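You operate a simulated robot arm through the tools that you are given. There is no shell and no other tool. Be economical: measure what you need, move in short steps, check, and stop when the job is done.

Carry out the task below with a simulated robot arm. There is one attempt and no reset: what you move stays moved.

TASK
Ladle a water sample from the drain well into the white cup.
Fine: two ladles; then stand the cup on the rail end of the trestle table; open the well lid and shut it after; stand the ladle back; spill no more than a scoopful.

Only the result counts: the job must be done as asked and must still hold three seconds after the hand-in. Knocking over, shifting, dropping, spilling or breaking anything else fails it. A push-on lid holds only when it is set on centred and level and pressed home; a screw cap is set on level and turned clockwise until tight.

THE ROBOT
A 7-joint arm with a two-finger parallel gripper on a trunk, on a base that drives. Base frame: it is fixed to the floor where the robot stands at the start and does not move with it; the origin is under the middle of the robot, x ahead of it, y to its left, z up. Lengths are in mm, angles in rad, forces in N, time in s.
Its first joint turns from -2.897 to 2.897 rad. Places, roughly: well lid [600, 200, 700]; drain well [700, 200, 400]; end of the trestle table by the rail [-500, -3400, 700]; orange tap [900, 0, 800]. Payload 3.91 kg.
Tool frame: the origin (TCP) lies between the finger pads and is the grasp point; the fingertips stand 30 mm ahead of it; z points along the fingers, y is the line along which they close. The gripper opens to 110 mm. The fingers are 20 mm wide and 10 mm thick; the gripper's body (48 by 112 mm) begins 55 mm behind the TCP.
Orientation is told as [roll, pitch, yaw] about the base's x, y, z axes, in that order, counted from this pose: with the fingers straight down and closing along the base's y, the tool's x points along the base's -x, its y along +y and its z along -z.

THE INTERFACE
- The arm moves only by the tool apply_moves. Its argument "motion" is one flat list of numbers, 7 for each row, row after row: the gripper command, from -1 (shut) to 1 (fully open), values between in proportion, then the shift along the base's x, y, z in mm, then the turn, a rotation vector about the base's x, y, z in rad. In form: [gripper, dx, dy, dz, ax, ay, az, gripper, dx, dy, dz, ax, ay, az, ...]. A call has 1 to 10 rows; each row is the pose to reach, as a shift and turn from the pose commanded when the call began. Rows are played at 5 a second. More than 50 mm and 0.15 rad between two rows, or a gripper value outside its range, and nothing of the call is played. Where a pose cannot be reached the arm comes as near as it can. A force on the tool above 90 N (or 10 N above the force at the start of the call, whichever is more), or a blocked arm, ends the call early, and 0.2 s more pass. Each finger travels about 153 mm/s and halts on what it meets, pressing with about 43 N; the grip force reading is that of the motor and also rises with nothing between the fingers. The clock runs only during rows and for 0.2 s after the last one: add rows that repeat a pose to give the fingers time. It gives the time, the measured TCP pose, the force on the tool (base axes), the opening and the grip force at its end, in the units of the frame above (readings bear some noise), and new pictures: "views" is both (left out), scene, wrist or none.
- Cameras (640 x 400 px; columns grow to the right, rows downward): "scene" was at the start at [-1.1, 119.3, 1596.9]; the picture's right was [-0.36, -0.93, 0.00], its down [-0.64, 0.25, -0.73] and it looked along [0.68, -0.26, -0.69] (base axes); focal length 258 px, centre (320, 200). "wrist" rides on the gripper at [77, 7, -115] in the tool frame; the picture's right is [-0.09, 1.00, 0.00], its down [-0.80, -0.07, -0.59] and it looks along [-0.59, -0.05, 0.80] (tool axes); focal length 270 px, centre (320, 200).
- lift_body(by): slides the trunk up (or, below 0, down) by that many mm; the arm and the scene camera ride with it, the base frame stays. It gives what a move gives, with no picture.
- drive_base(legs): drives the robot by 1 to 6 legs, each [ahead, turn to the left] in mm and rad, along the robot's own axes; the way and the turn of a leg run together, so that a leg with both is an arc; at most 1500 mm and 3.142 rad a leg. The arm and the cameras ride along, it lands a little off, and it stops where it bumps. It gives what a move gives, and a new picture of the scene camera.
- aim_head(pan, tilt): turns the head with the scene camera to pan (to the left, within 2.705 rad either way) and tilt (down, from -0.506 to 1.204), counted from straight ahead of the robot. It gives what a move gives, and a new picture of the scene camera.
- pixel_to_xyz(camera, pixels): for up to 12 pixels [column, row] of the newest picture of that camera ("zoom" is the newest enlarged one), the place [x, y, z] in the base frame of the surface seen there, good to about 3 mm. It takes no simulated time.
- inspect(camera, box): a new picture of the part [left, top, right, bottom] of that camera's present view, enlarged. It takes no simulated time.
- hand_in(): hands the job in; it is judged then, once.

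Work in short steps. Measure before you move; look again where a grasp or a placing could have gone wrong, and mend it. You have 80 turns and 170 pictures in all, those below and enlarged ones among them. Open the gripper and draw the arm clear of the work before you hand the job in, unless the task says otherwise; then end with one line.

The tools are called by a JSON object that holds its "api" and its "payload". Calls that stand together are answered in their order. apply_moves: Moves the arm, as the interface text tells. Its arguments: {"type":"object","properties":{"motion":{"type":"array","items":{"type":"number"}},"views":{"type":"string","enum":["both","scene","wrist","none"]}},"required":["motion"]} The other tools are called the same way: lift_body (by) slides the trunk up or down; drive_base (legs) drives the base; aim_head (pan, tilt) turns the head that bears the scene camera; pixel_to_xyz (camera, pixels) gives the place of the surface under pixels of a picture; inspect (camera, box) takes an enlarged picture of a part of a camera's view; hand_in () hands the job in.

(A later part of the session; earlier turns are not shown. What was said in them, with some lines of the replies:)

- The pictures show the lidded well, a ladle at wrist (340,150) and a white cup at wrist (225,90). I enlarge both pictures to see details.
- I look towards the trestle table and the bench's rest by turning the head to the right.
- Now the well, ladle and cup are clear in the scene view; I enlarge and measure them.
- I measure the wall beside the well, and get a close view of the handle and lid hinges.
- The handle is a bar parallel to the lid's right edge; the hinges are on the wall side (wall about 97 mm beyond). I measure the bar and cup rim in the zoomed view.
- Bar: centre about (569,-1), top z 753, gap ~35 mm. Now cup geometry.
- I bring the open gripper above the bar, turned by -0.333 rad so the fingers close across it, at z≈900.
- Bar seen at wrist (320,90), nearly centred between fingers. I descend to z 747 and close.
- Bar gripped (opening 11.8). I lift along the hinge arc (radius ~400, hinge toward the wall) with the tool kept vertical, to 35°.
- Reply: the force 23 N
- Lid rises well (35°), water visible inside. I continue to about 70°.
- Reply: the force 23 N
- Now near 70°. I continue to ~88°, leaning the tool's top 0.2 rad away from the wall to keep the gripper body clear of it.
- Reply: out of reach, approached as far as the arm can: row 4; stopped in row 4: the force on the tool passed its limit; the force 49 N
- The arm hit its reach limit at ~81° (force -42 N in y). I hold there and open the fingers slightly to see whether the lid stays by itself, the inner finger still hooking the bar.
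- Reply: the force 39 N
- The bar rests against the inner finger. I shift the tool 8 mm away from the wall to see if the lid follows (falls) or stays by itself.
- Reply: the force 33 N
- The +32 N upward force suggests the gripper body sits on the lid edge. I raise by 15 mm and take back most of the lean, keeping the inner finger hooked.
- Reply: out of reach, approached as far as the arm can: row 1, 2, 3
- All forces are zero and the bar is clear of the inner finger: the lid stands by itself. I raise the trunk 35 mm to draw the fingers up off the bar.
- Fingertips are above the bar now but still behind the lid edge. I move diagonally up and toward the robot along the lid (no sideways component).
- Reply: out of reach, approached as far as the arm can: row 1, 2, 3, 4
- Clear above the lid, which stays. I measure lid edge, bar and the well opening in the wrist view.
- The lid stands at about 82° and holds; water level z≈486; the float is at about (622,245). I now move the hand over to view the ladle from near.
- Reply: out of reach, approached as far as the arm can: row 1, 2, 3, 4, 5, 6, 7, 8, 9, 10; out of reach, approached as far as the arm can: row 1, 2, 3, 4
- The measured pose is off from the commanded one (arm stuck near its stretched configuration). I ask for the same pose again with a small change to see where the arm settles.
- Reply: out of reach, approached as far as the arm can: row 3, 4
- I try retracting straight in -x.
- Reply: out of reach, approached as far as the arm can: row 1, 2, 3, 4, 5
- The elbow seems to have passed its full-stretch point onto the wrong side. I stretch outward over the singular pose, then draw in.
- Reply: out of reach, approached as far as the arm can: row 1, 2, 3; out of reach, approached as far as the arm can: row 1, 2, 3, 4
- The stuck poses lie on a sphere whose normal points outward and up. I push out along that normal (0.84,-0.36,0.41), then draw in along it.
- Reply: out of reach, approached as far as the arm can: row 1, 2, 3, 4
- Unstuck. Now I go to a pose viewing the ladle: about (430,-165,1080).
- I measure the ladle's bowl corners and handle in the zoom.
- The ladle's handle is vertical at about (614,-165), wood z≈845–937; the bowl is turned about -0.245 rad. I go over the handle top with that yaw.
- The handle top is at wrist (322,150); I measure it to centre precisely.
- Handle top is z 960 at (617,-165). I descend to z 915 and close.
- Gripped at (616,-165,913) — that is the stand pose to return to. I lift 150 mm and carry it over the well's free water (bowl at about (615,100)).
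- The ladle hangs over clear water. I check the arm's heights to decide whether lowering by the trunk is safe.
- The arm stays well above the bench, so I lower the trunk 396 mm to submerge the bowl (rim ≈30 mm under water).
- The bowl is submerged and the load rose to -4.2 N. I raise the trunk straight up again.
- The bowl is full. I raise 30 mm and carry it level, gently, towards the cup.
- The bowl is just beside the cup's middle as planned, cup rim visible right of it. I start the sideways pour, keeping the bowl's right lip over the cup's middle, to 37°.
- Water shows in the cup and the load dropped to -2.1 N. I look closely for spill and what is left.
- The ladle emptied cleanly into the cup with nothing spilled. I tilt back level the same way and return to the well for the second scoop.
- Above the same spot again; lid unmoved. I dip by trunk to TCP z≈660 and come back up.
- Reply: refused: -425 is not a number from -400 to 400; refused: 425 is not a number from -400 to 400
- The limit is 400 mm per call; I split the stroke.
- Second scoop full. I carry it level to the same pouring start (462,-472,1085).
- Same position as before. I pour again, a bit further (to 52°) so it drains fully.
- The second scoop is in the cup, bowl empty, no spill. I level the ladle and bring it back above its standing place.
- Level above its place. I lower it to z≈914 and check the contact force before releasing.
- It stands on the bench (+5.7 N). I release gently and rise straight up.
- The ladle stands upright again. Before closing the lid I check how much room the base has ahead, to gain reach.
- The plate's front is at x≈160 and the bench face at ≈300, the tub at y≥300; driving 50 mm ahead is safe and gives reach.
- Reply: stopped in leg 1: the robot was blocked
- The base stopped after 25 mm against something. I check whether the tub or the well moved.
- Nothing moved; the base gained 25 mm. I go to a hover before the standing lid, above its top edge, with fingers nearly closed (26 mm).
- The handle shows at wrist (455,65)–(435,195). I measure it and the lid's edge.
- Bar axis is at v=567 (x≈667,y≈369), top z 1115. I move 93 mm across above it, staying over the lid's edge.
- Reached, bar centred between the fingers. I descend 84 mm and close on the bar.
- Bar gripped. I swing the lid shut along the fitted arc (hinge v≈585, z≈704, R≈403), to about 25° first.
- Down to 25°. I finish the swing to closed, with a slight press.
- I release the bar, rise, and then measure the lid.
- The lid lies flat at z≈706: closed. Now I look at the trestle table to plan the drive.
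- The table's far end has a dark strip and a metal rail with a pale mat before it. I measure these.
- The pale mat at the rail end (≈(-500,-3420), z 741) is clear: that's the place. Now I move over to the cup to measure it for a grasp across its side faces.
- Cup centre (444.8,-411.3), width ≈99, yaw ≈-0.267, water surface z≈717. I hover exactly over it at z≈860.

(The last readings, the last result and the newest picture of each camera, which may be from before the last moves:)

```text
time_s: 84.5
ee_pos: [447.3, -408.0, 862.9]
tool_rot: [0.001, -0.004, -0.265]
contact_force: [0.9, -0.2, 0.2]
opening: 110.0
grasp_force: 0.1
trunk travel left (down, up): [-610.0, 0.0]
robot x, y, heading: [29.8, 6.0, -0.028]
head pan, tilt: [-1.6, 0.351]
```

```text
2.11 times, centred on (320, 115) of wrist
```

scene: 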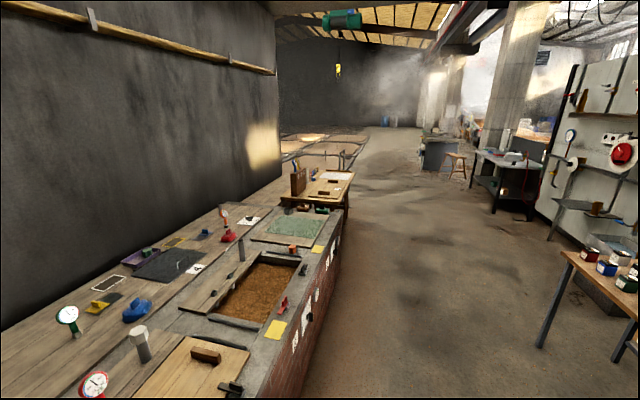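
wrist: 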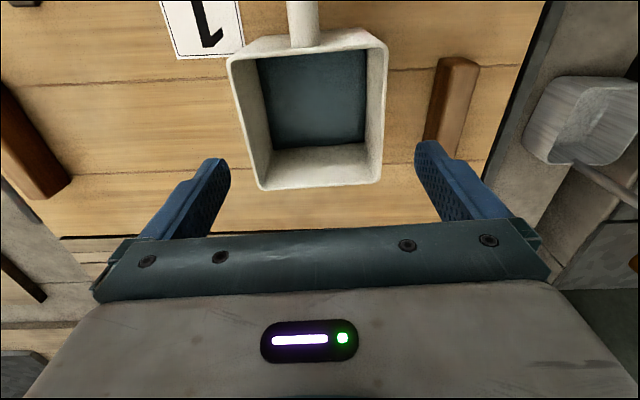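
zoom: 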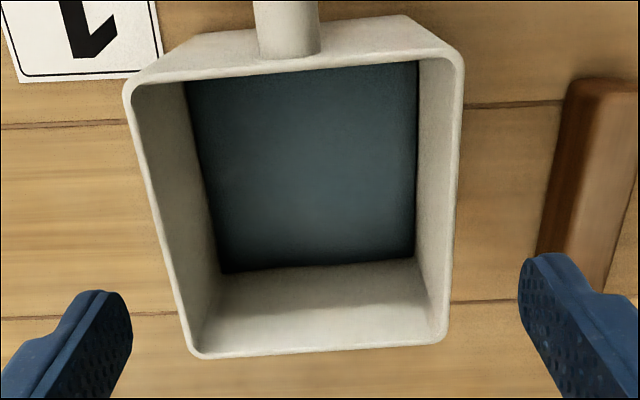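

Cup centre (444.9,-410.3), yaw ≈-0.275. I correct by a few mm and lower until the tips are just above the rim, then check.

{"api": "apply_moves", "payload": {"motion": [1, -1.5, -2.3, -20, 0, 0, -0.01, 1, -1.5, -2.3, -36, 0, 0, -0.01, 1, -1.5, -2.3, -36, 0, 0, -0.01, 1, -1.5, -2.3, -36, 0, 0, -0.01], "views": "wrist"}}

{"api": "inspect", "payload": {"camera": "wrist", "box": [180, 60, 460, 240]}}

```text
time_s: 85.5
ee_pos: [444.0, -412.1, 827.6]
tool_rot: [0.002, -0.003, -0.274]
contact_force: [0.0, -0.4, -0.1]
opening: 110.1
grasp_force: 0.0
trunk travel left (down, up): [-610.0, 0.0]
robot x, y, heading: [28.4, 4.6, -0.027]
head pan, tilt: [-1.6, 0.351]
```

wrist: 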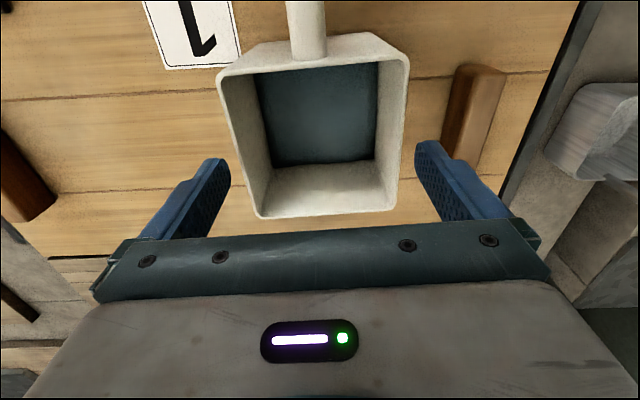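

```text
2.22 times, centred on (320, 150) of wrist
```

zoom: 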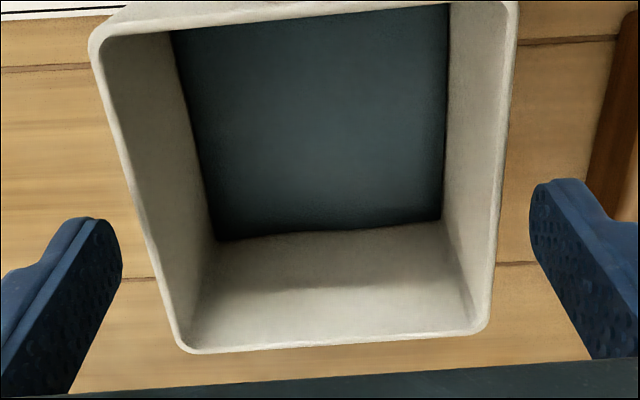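

The gaps to both fingers are equal (~12 px). I descend to z≈752 around the cup.

{"api": "apply_moves", "payload": {"motion": [1, 0, 0, -20, 0, 0, 0, 1, 0, 0, -45, 0, 0, 0, 1, 0, 0, -76, 0, 0, 0, 1, 0, 0, -76, 0, 0, 0], "views": "wrist"}}

```text
time_s: 86.5
ee_pos: [443.0, -411.6, 750.3]
tool_rot: [0.001, -0.004, -0.276]
contact_force: [-0.6, 0.0, -0.2]
opening: 109.9
grasp_force: 0.0
trunk travel left (down, up): [-610.0, 0.0]
robot x, y, heading: [25.1, 4.3, -0.025]
head pan, tilt: [-1.6, 0.351]
```

wrist: 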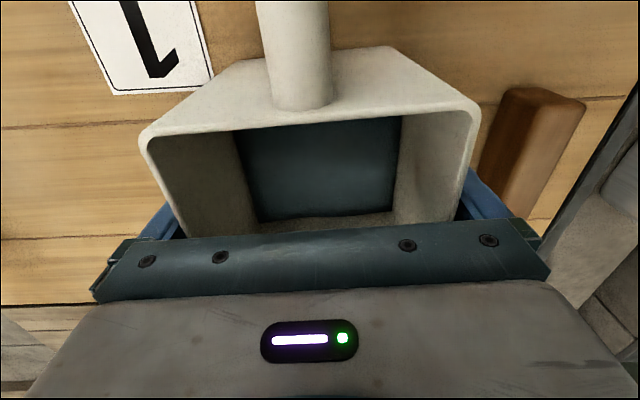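

No contact. I close on the cup and then lift a little to test.

{"api": "apply_moves", "payload": {"motion": [0.8, 0, 0, 0, 0, 0, 0, 0.5, 0, 0, 0, 0, 0, 0, -1, 0, 0, 0, 0, 0, 0, -1, 0, 0, 0, 0, 0, 0, -1, 0, 0, 8, 0, 0, 0, -1, 0, 0, 25, 0, 0, 0, -1, 0, 0, 25, 0, 0, 0], "views": "wrist"}}

```text
time_s: 88.1
ee_pos: [443.5, -409.9, 772.7]
tool_rot: [0.0, -0.004, -0.275]
contact_force: [-0.1, -0.4, -5.1]
opening: 102.8
grasp_force: 42.9
trunk travel left (down, up): [-610.0, 0.0]
robot x, y, heading: [27.7, 5.8, -0.024]
head pan, tilt: [-1.6, 0.351]
```

wrist: 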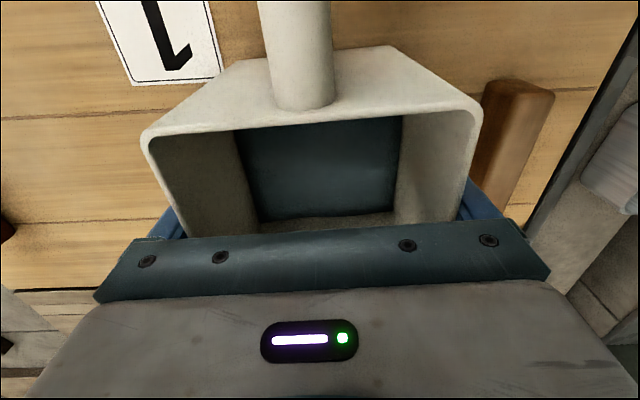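

The cup hangs level, firmly held. I lift it gently by 220 mm.

{"api": "apply_moves", "payload": {"motion": [-1, 0, 0, 15, 0, 0, 0, -1, 0, 0, 40, 0, 0, 0, -1, 0, 0, 70, 0, 0, 0, -1, 0, 0, 100, 0, 0, 0, -1, 0, 0, 130, 0, 0, 0, -1, 0, 0, 160, 0, 0, 0, -1, 0, 0, 190, 0, 0, 0, -1, 0, 0, 212, 0, 0, 0, -1, 0, 0, 220, 0, 0, 0], "views": "none"}}

{"api": "drive_base", "payload": {"legs": [[-250, 0]]}}

```text
time_s: 90.1
ee_pos: [445.2, -411.6, 995.5]
tool_rot: [0.001, -0.002, -0.275]
contact_force: [0.2, 0.0, -5.3]
opening: 102.6
grasp_force: 43.0
trunk travel left (down, up): [-610.0, 0.0]
robot x, y, heading: [27.6, 4.0, -0.024]
head pan, tilt: [-1.6, 0.351]
```

```text
time_s: 91.9
ee_pos: [199.4, -405.3, 995.9]
tool_rot: [0.002, -0.003, -0.276]
contact_force: [-0.8, 0.0, -5.4]
opening: 102.8
grasp_force: 43.0
trunk travel left (down, up): [-610.0, 0.0]
robot x, y, heading: [-212.6, 12.5, -0.022]
head pan, tilt: [-1.6, 0.351]
```

scene: 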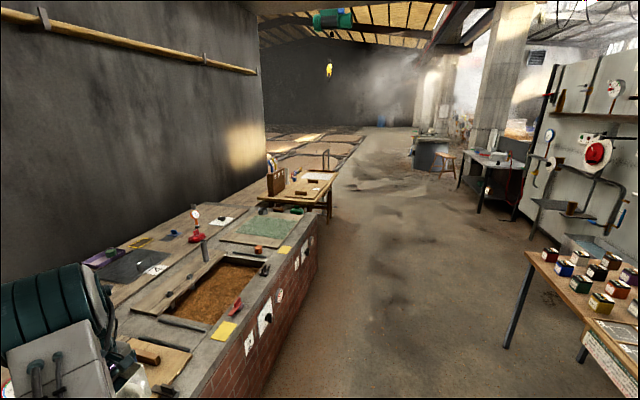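

Backed off to (-213,12). I turn right to face along the aisle and drive a first stretch.

{"api": "drive_base", "payload": {"legs": [[0, -0.9], [0, -0.894], [1100, 0]]}}

```text
time_s: 102.1
ee_pos: [-1007.5, -1354.4, 995.9]
tool_rot: [0.002, -0.003, -2.095]
contact_force: [-0.5, 0.3, -5.2]
opening: 102.8
grasp_force: 43.5
trunk travel left (down, up): [-610.0, 0.0]
robot x, y, heading: [-502.9, -1053.9, -1.844]
head pan, tilt: [-1.6, 0.351]
```

scene: 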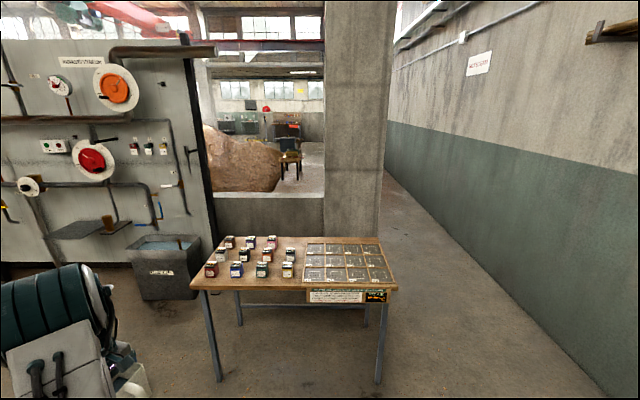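

Heading is slightly right of the aisle line; I correct and drive on about 1.88 m, stopping beside the table short of the rail end.

{"api": "drive_base", "payload": {"legs": [[0, 0.035], [940, 0], [937, 0]]}}

```text
time_s: 111.8
ee_pos: [-1418.9, -3188.5, 996.3]
tool_rot: [0.001, -0.003, -2.039]
contact_force: [-0.7, 0.3, -4.2]
opening: 103.0
grasp_force: 43.6
trunk travel left (down, up): [-610.0, 0.0]
robot x, y, heading: [-930.4, -2859.3, -1.791]
head pan, tilt: [-1.6, 0.351]
```

scene: 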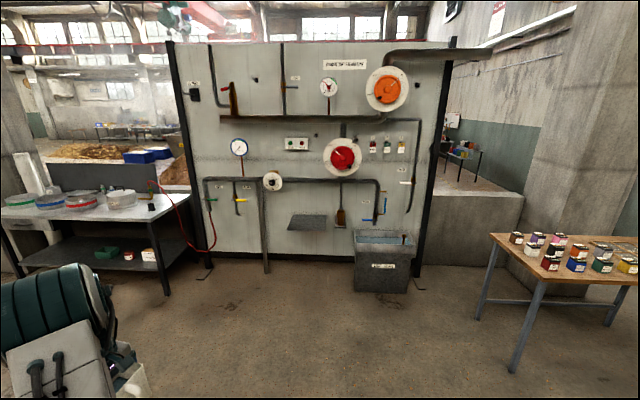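

Robot at x'≈-209, y'≈-3000 as planned. I look left at the table before turning.

{"api": "aim_head", "payload": {"pan": 1.1, "tilt": 0.6}}

{"api": "pixel_to_xyz", "payload": {"camera": "scene", "pixels": [[320, 200], [400, 200], [460, 200], [250, 200], [320, 260], [400, 260], [320, 140], [400, 150]]}}

```text
time_s: 114.2
ee_pos: [-1417.7, -3189.1, 995.6]
tool_rot: [0.001, -0.004, -2.039]
contact_force: [0.3, 0.4, -4.7]
opening: 102.9
grasp_force: 43.7
trunk travel left (down, up): [-610.0, 0.0]
robot x, y, heading: [-930.9, -2859.4, -1.795]
head pan, tilt: [1.1, 0.6]
```

scene: 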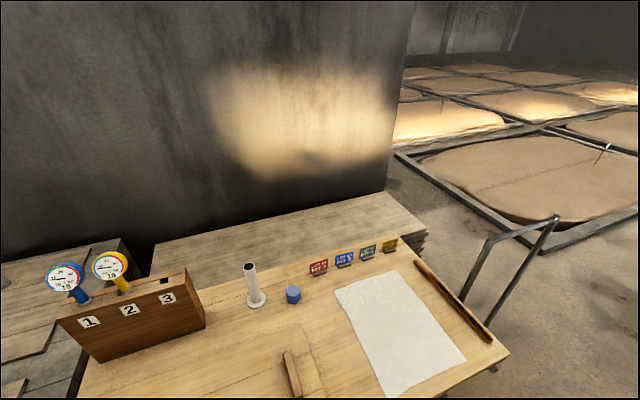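

```text
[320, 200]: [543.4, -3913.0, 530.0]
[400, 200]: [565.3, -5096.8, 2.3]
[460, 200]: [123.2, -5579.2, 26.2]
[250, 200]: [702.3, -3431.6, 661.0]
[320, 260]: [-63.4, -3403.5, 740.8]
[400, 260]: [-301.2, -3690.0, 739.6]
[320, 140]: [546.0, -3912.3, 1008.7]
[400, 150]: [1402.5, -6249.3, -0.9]
```

{"api": "pixel_to_xyz", "payload": {"camera": "scene", "pixels": [[337, 290], [399, 272], [464, 357], [392, 392], [418, 263], [488, 338], [555, 218], [487, 241], [507, 353], [465, 300], [430, 270], [400, 330]]}}

```text
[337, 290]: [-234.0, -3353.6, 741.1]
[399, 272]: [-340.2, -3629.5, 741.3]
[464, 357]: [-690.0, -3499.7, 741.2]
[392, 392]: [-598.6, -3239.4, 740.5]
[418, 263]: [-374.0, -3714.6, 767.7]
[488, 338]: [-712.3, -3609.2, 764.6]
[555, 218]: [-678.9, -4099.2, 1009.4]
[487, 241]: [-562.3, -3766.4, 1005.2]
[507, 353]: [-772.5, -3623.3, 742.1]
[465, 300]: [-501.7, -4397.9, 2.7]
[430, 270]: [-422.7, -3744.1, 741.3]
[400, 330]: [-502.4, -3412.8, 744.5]
```

The rail end is clear: mat centre ≈(-466,-3430), the rail itself lies beyond y=-3760. I turn left 1.63 rad so the cup comes round towards the place.

{"api": "drive_base", "payload": {"legs": [[0, 0.8], [0, 0.83]]}}

{"api": "aim_head", "payload": {"pan": -0.75, "tilt": 0.8}}

```text
time_s: 118.9
ee_pos: [-577.5, -3333.0, 995.9]
tool_rot: [0.003, -0.003, -0.424]
contact_force: [0.1, 1.1, -4.8]
opening: 102.8
grasp_force: 43.1
trunk travel left (down, up): [-610.0, 0.0]
robot x, y, heading: [-930.7, -2860.4, -0.17]
head pan, tilt: [1.1, 0.6]
```

scene: 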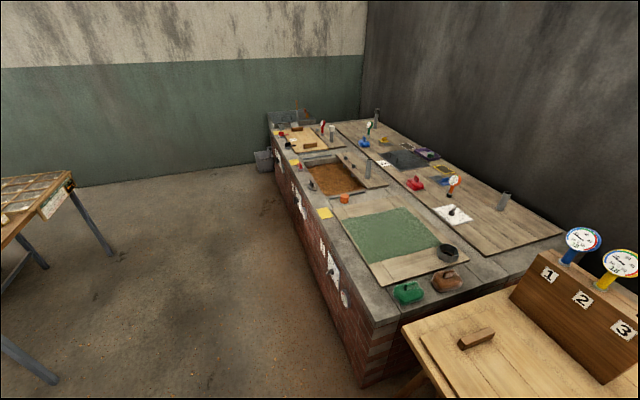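

```text
time_s: 120.7
ee_pos: [-579.3, -3333.7, 996.0]
tool_rot: [0.001, -0.004, -0.424]
contact_force: [-0.9, -0.2, -4.7]
opening: 102.6
grasp_force: 42.8
trunk travel left (down, up): [-610.0, 0.0]
robot x, y, heading: [-929.3, -2861.1, -0.176]
head pan, tilt: [-0.75, 0.799]
```

scene: 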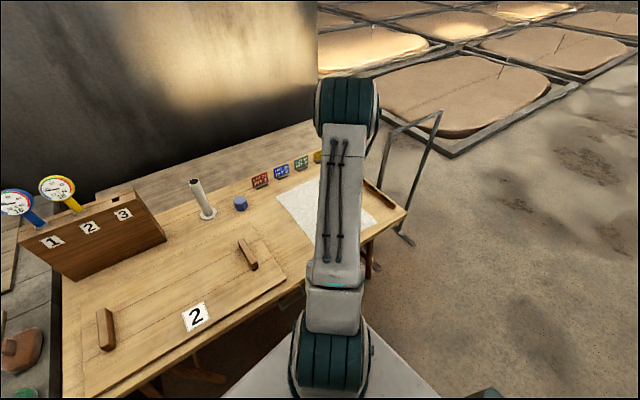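

The cup hangs over the table edge. I extend to (-500,-3423) and lower to just above the mat.

{"api": "apply_moves", "payload": {"motion": [-1, 12, -14, 0, 0, 0, 0, -1, 36, -42, 0, 0, 0, 0, -1, 62, -72, 0, 0, 0, 0, -1, 78, -90, -5, 0, 0, 0, -1, 78, -90, -40, 0, 0, 0, -1, 78, -90, -80, 0, 0, 0, -1, 78, -90, -120, 0, 0, 0, -1, 78, -90, -150, 0, 0, 0, -1, 78, -90, -165, 0, 0, 0, -1, 78, -90, -168, 0, 0, 0]}}

```text
time_s: 122.9
ee_pos: [-502.5, -3423.1, 824.2]
tool_rot: [0.002, -0.003, -0.423]
contact_force: [-0.1, -0.7, -4.7]
opening: 102.8
grasp_force: 43.3
trunk travel left (down, up): [-610.0, 0.0]
robot x, y, heading: [-931.6, -2857.2, -0.174]
head pan, tilt: [-0.75, 0.799]
```

scene: 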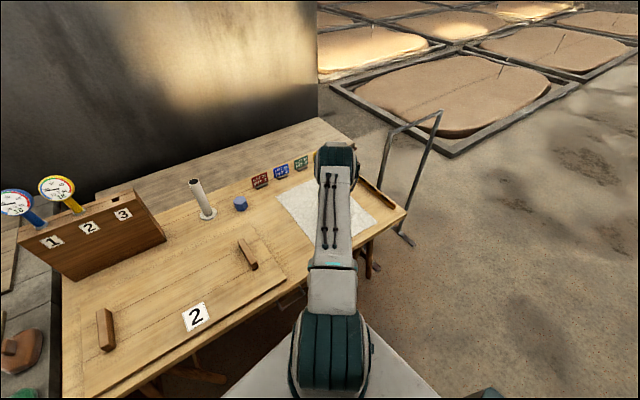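
wrist: 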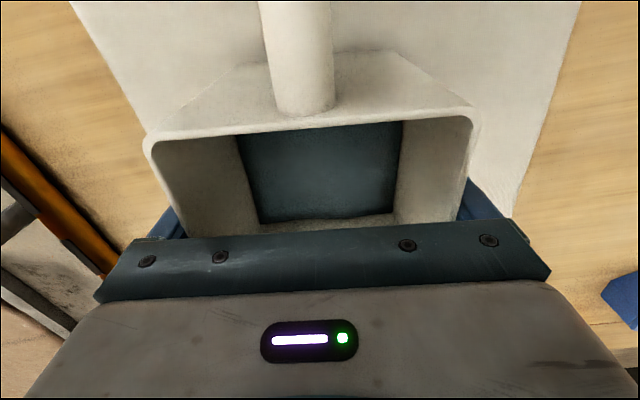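

The cup is over the mat, about 12 mm up. I lower in small steps until it touches.

{"api": "apply_moves", "payload": {"motion": [-1, 0, 0, -5, 0, 0, 0, -1, 0, 0, -9, 0, 0, 0, -1, 0, 0, -12, 0, 0, 0, -1, 0, 0, -13, 0, 0, 0], "views": "none"}}

```text
time_s: 123.9
ee_pos: [-501.2, -3423.9, 813.6]
tool_rot: [0.001, -0.004, -0.424]
contact_force: [0.4, 0.7, -4.5]
opening: 103.1
grasp_force: 43.5
trunk travel left (down, up): [-610.0, 0.0]
robot x, y, heading: [-928.3, -2861.0, -0.17]
head pan, tilt: [-0.75, 0.799]
```

Not touching yet (-4.5 N). I lower a few more millimetres.

{"api": "apply_moves", "payload": {"motion": [-1, 0, 0, -2, 0, 0, 0, -1, 0, 0, -3, 0, 0, 0, -1, 0, 0, -3, 0, 0, 0], "views": "none"}}

```text
time_s: 124.7
ee_pos: [-500.4, -3423.7, 812.9]
tool_rot: [0.0, -0.004, -0.422]
contact_force: [-0.2, 1.0, 3.7]
opening: 102.8
grasp_force: 42.7
trunk travel left (down, up): [-610.0, 0.0]
robot x, y, heading: [-928.3, -2860.9, -0.175]
head pan, tilt: [-0.75, 0.799]
```

It rests on the mat (+3.7 N). I open the gripper fully and rise straight up.

{"api": "apply_moves", "payload": {"motion": [0.9, 0, 0, 0, 0, 0, 0, 1, 0, 0, 0, 0, 0, 0, 1, 0, 0, 0, 0, 0, 0, 1, 0, 0, 10, 0, 0, 0, 1, 0, 0, 30, 0, 0, 0, 1, 0, 0, 60, 0, 0, 0, 1, 0, 0, 100, 0, 0, 0, 1, 0, 0, 145, 0, 0, 0, 1, 0, 0, 190, 0, 0, 0]}}

```text
time_s: 126.7
ee_pos: [-499.8, -3422.9, 999.1]
tool_rot: [0.0, -0.003, -0.421]
contact_force: [-1.2, 0.4, 0.3]
opening: 109.9
grasp_force: 0.1
trunk travel left (down, up): [-610.0, 0.0]
robot x, y, heading: [-926.4, -2861.7, -0.175]
head pan, tilt: [-0.75, 0.799]
```

scene: 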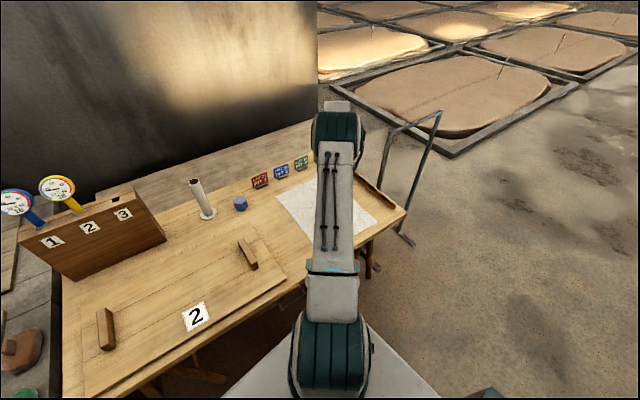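
wrist: 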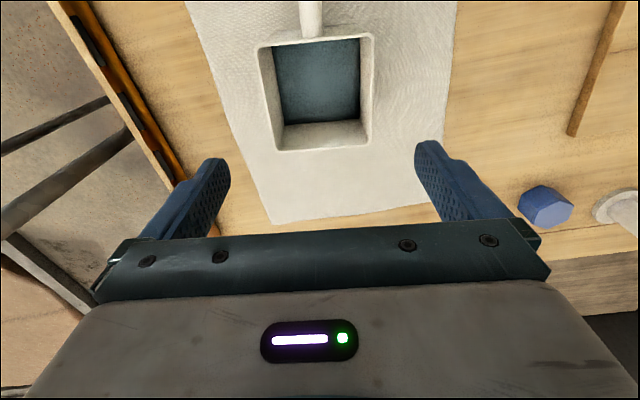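

The cup stands on the mat with its water. I draw the arm back clear and look once more at the well and ladle from here.

{"api": "apply_moves", "payload": {"motion": [1, -30, 35, 10, 0, 0, 0, 1, -60, 70, 20, 0, 0, 0, 1, -90, 105, 30, 0, 0, 0, 1, -120, 140, 30, 0, 0, 0, 1, -150, 175, 30, 0, 0, 0], "views": "scene"}}

{"api": "aim_head", "payload": {"pan": 1.3, "tilt": 0.3}}

{"api": "inspect", "payload": {"camera": "scene", "box": [280, 120, 440, 220]}}

```text
time_s: 127.9
ee_pos: [-652.8, -3243.8, 1029.5]
tool_rot: [0.0, -0.005, -0.423]
contact_force: [0.0, -0.3, -1.2]
opening: 110.1
grasp_force: 0.0
trunk travel left (down, up): [-610.0, 0.0]
robot x, y, heading: [-930.2, -2859.2, -0.173]
head pan, tilt: [-0.75, 0.799]
```

scene: 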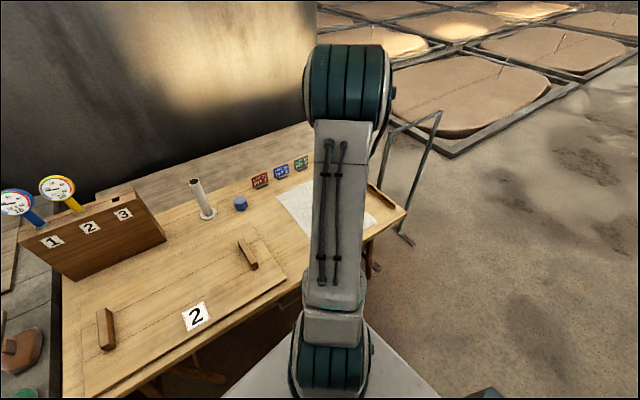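

```text
time_s: 129.9
ee_pos: [-652.5, -3243.8, 1029.9]
tool_rot: [0.0, -0.004, -0.422]
contact_force: [-0.5, 0.5, 0.1]
opening: 109.7
grasp_force: 0.0
trunk travel left (down, up): [-610.0, 0.0]
robot x, y, heading: [-928.5, -2862.0, -0.172]
head pan, tilt: [1.3, 0.3]
```

scene: 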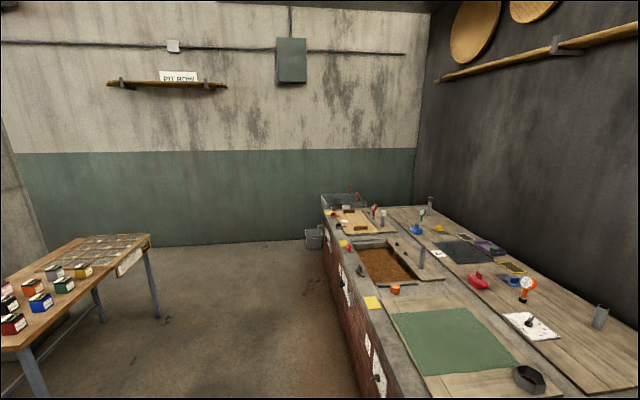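

```text
4.00 times, centred on (360, 170) of scene
```

zoom: 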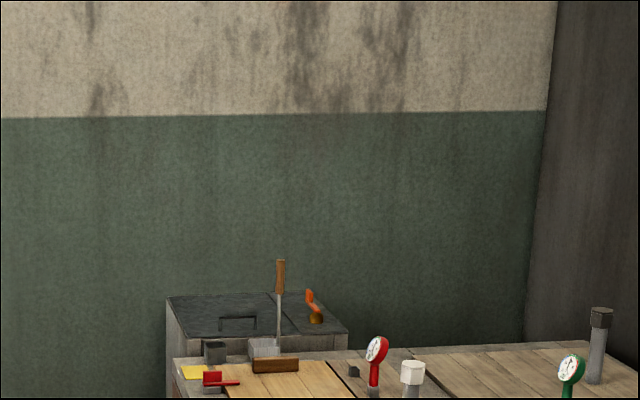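

The lid is shut flat, the ladle stands upright in its place, and the cup stands with its water at the rail end. I hand in.

{"api": "hand_in", "payload": {}}

```text
The job is handed in.
```

I put two ladles of water from the well in the white cup and stood the cup at the rail end of the trestle table. The well lid is shut and the ladle is back in its place. I saw no spill.
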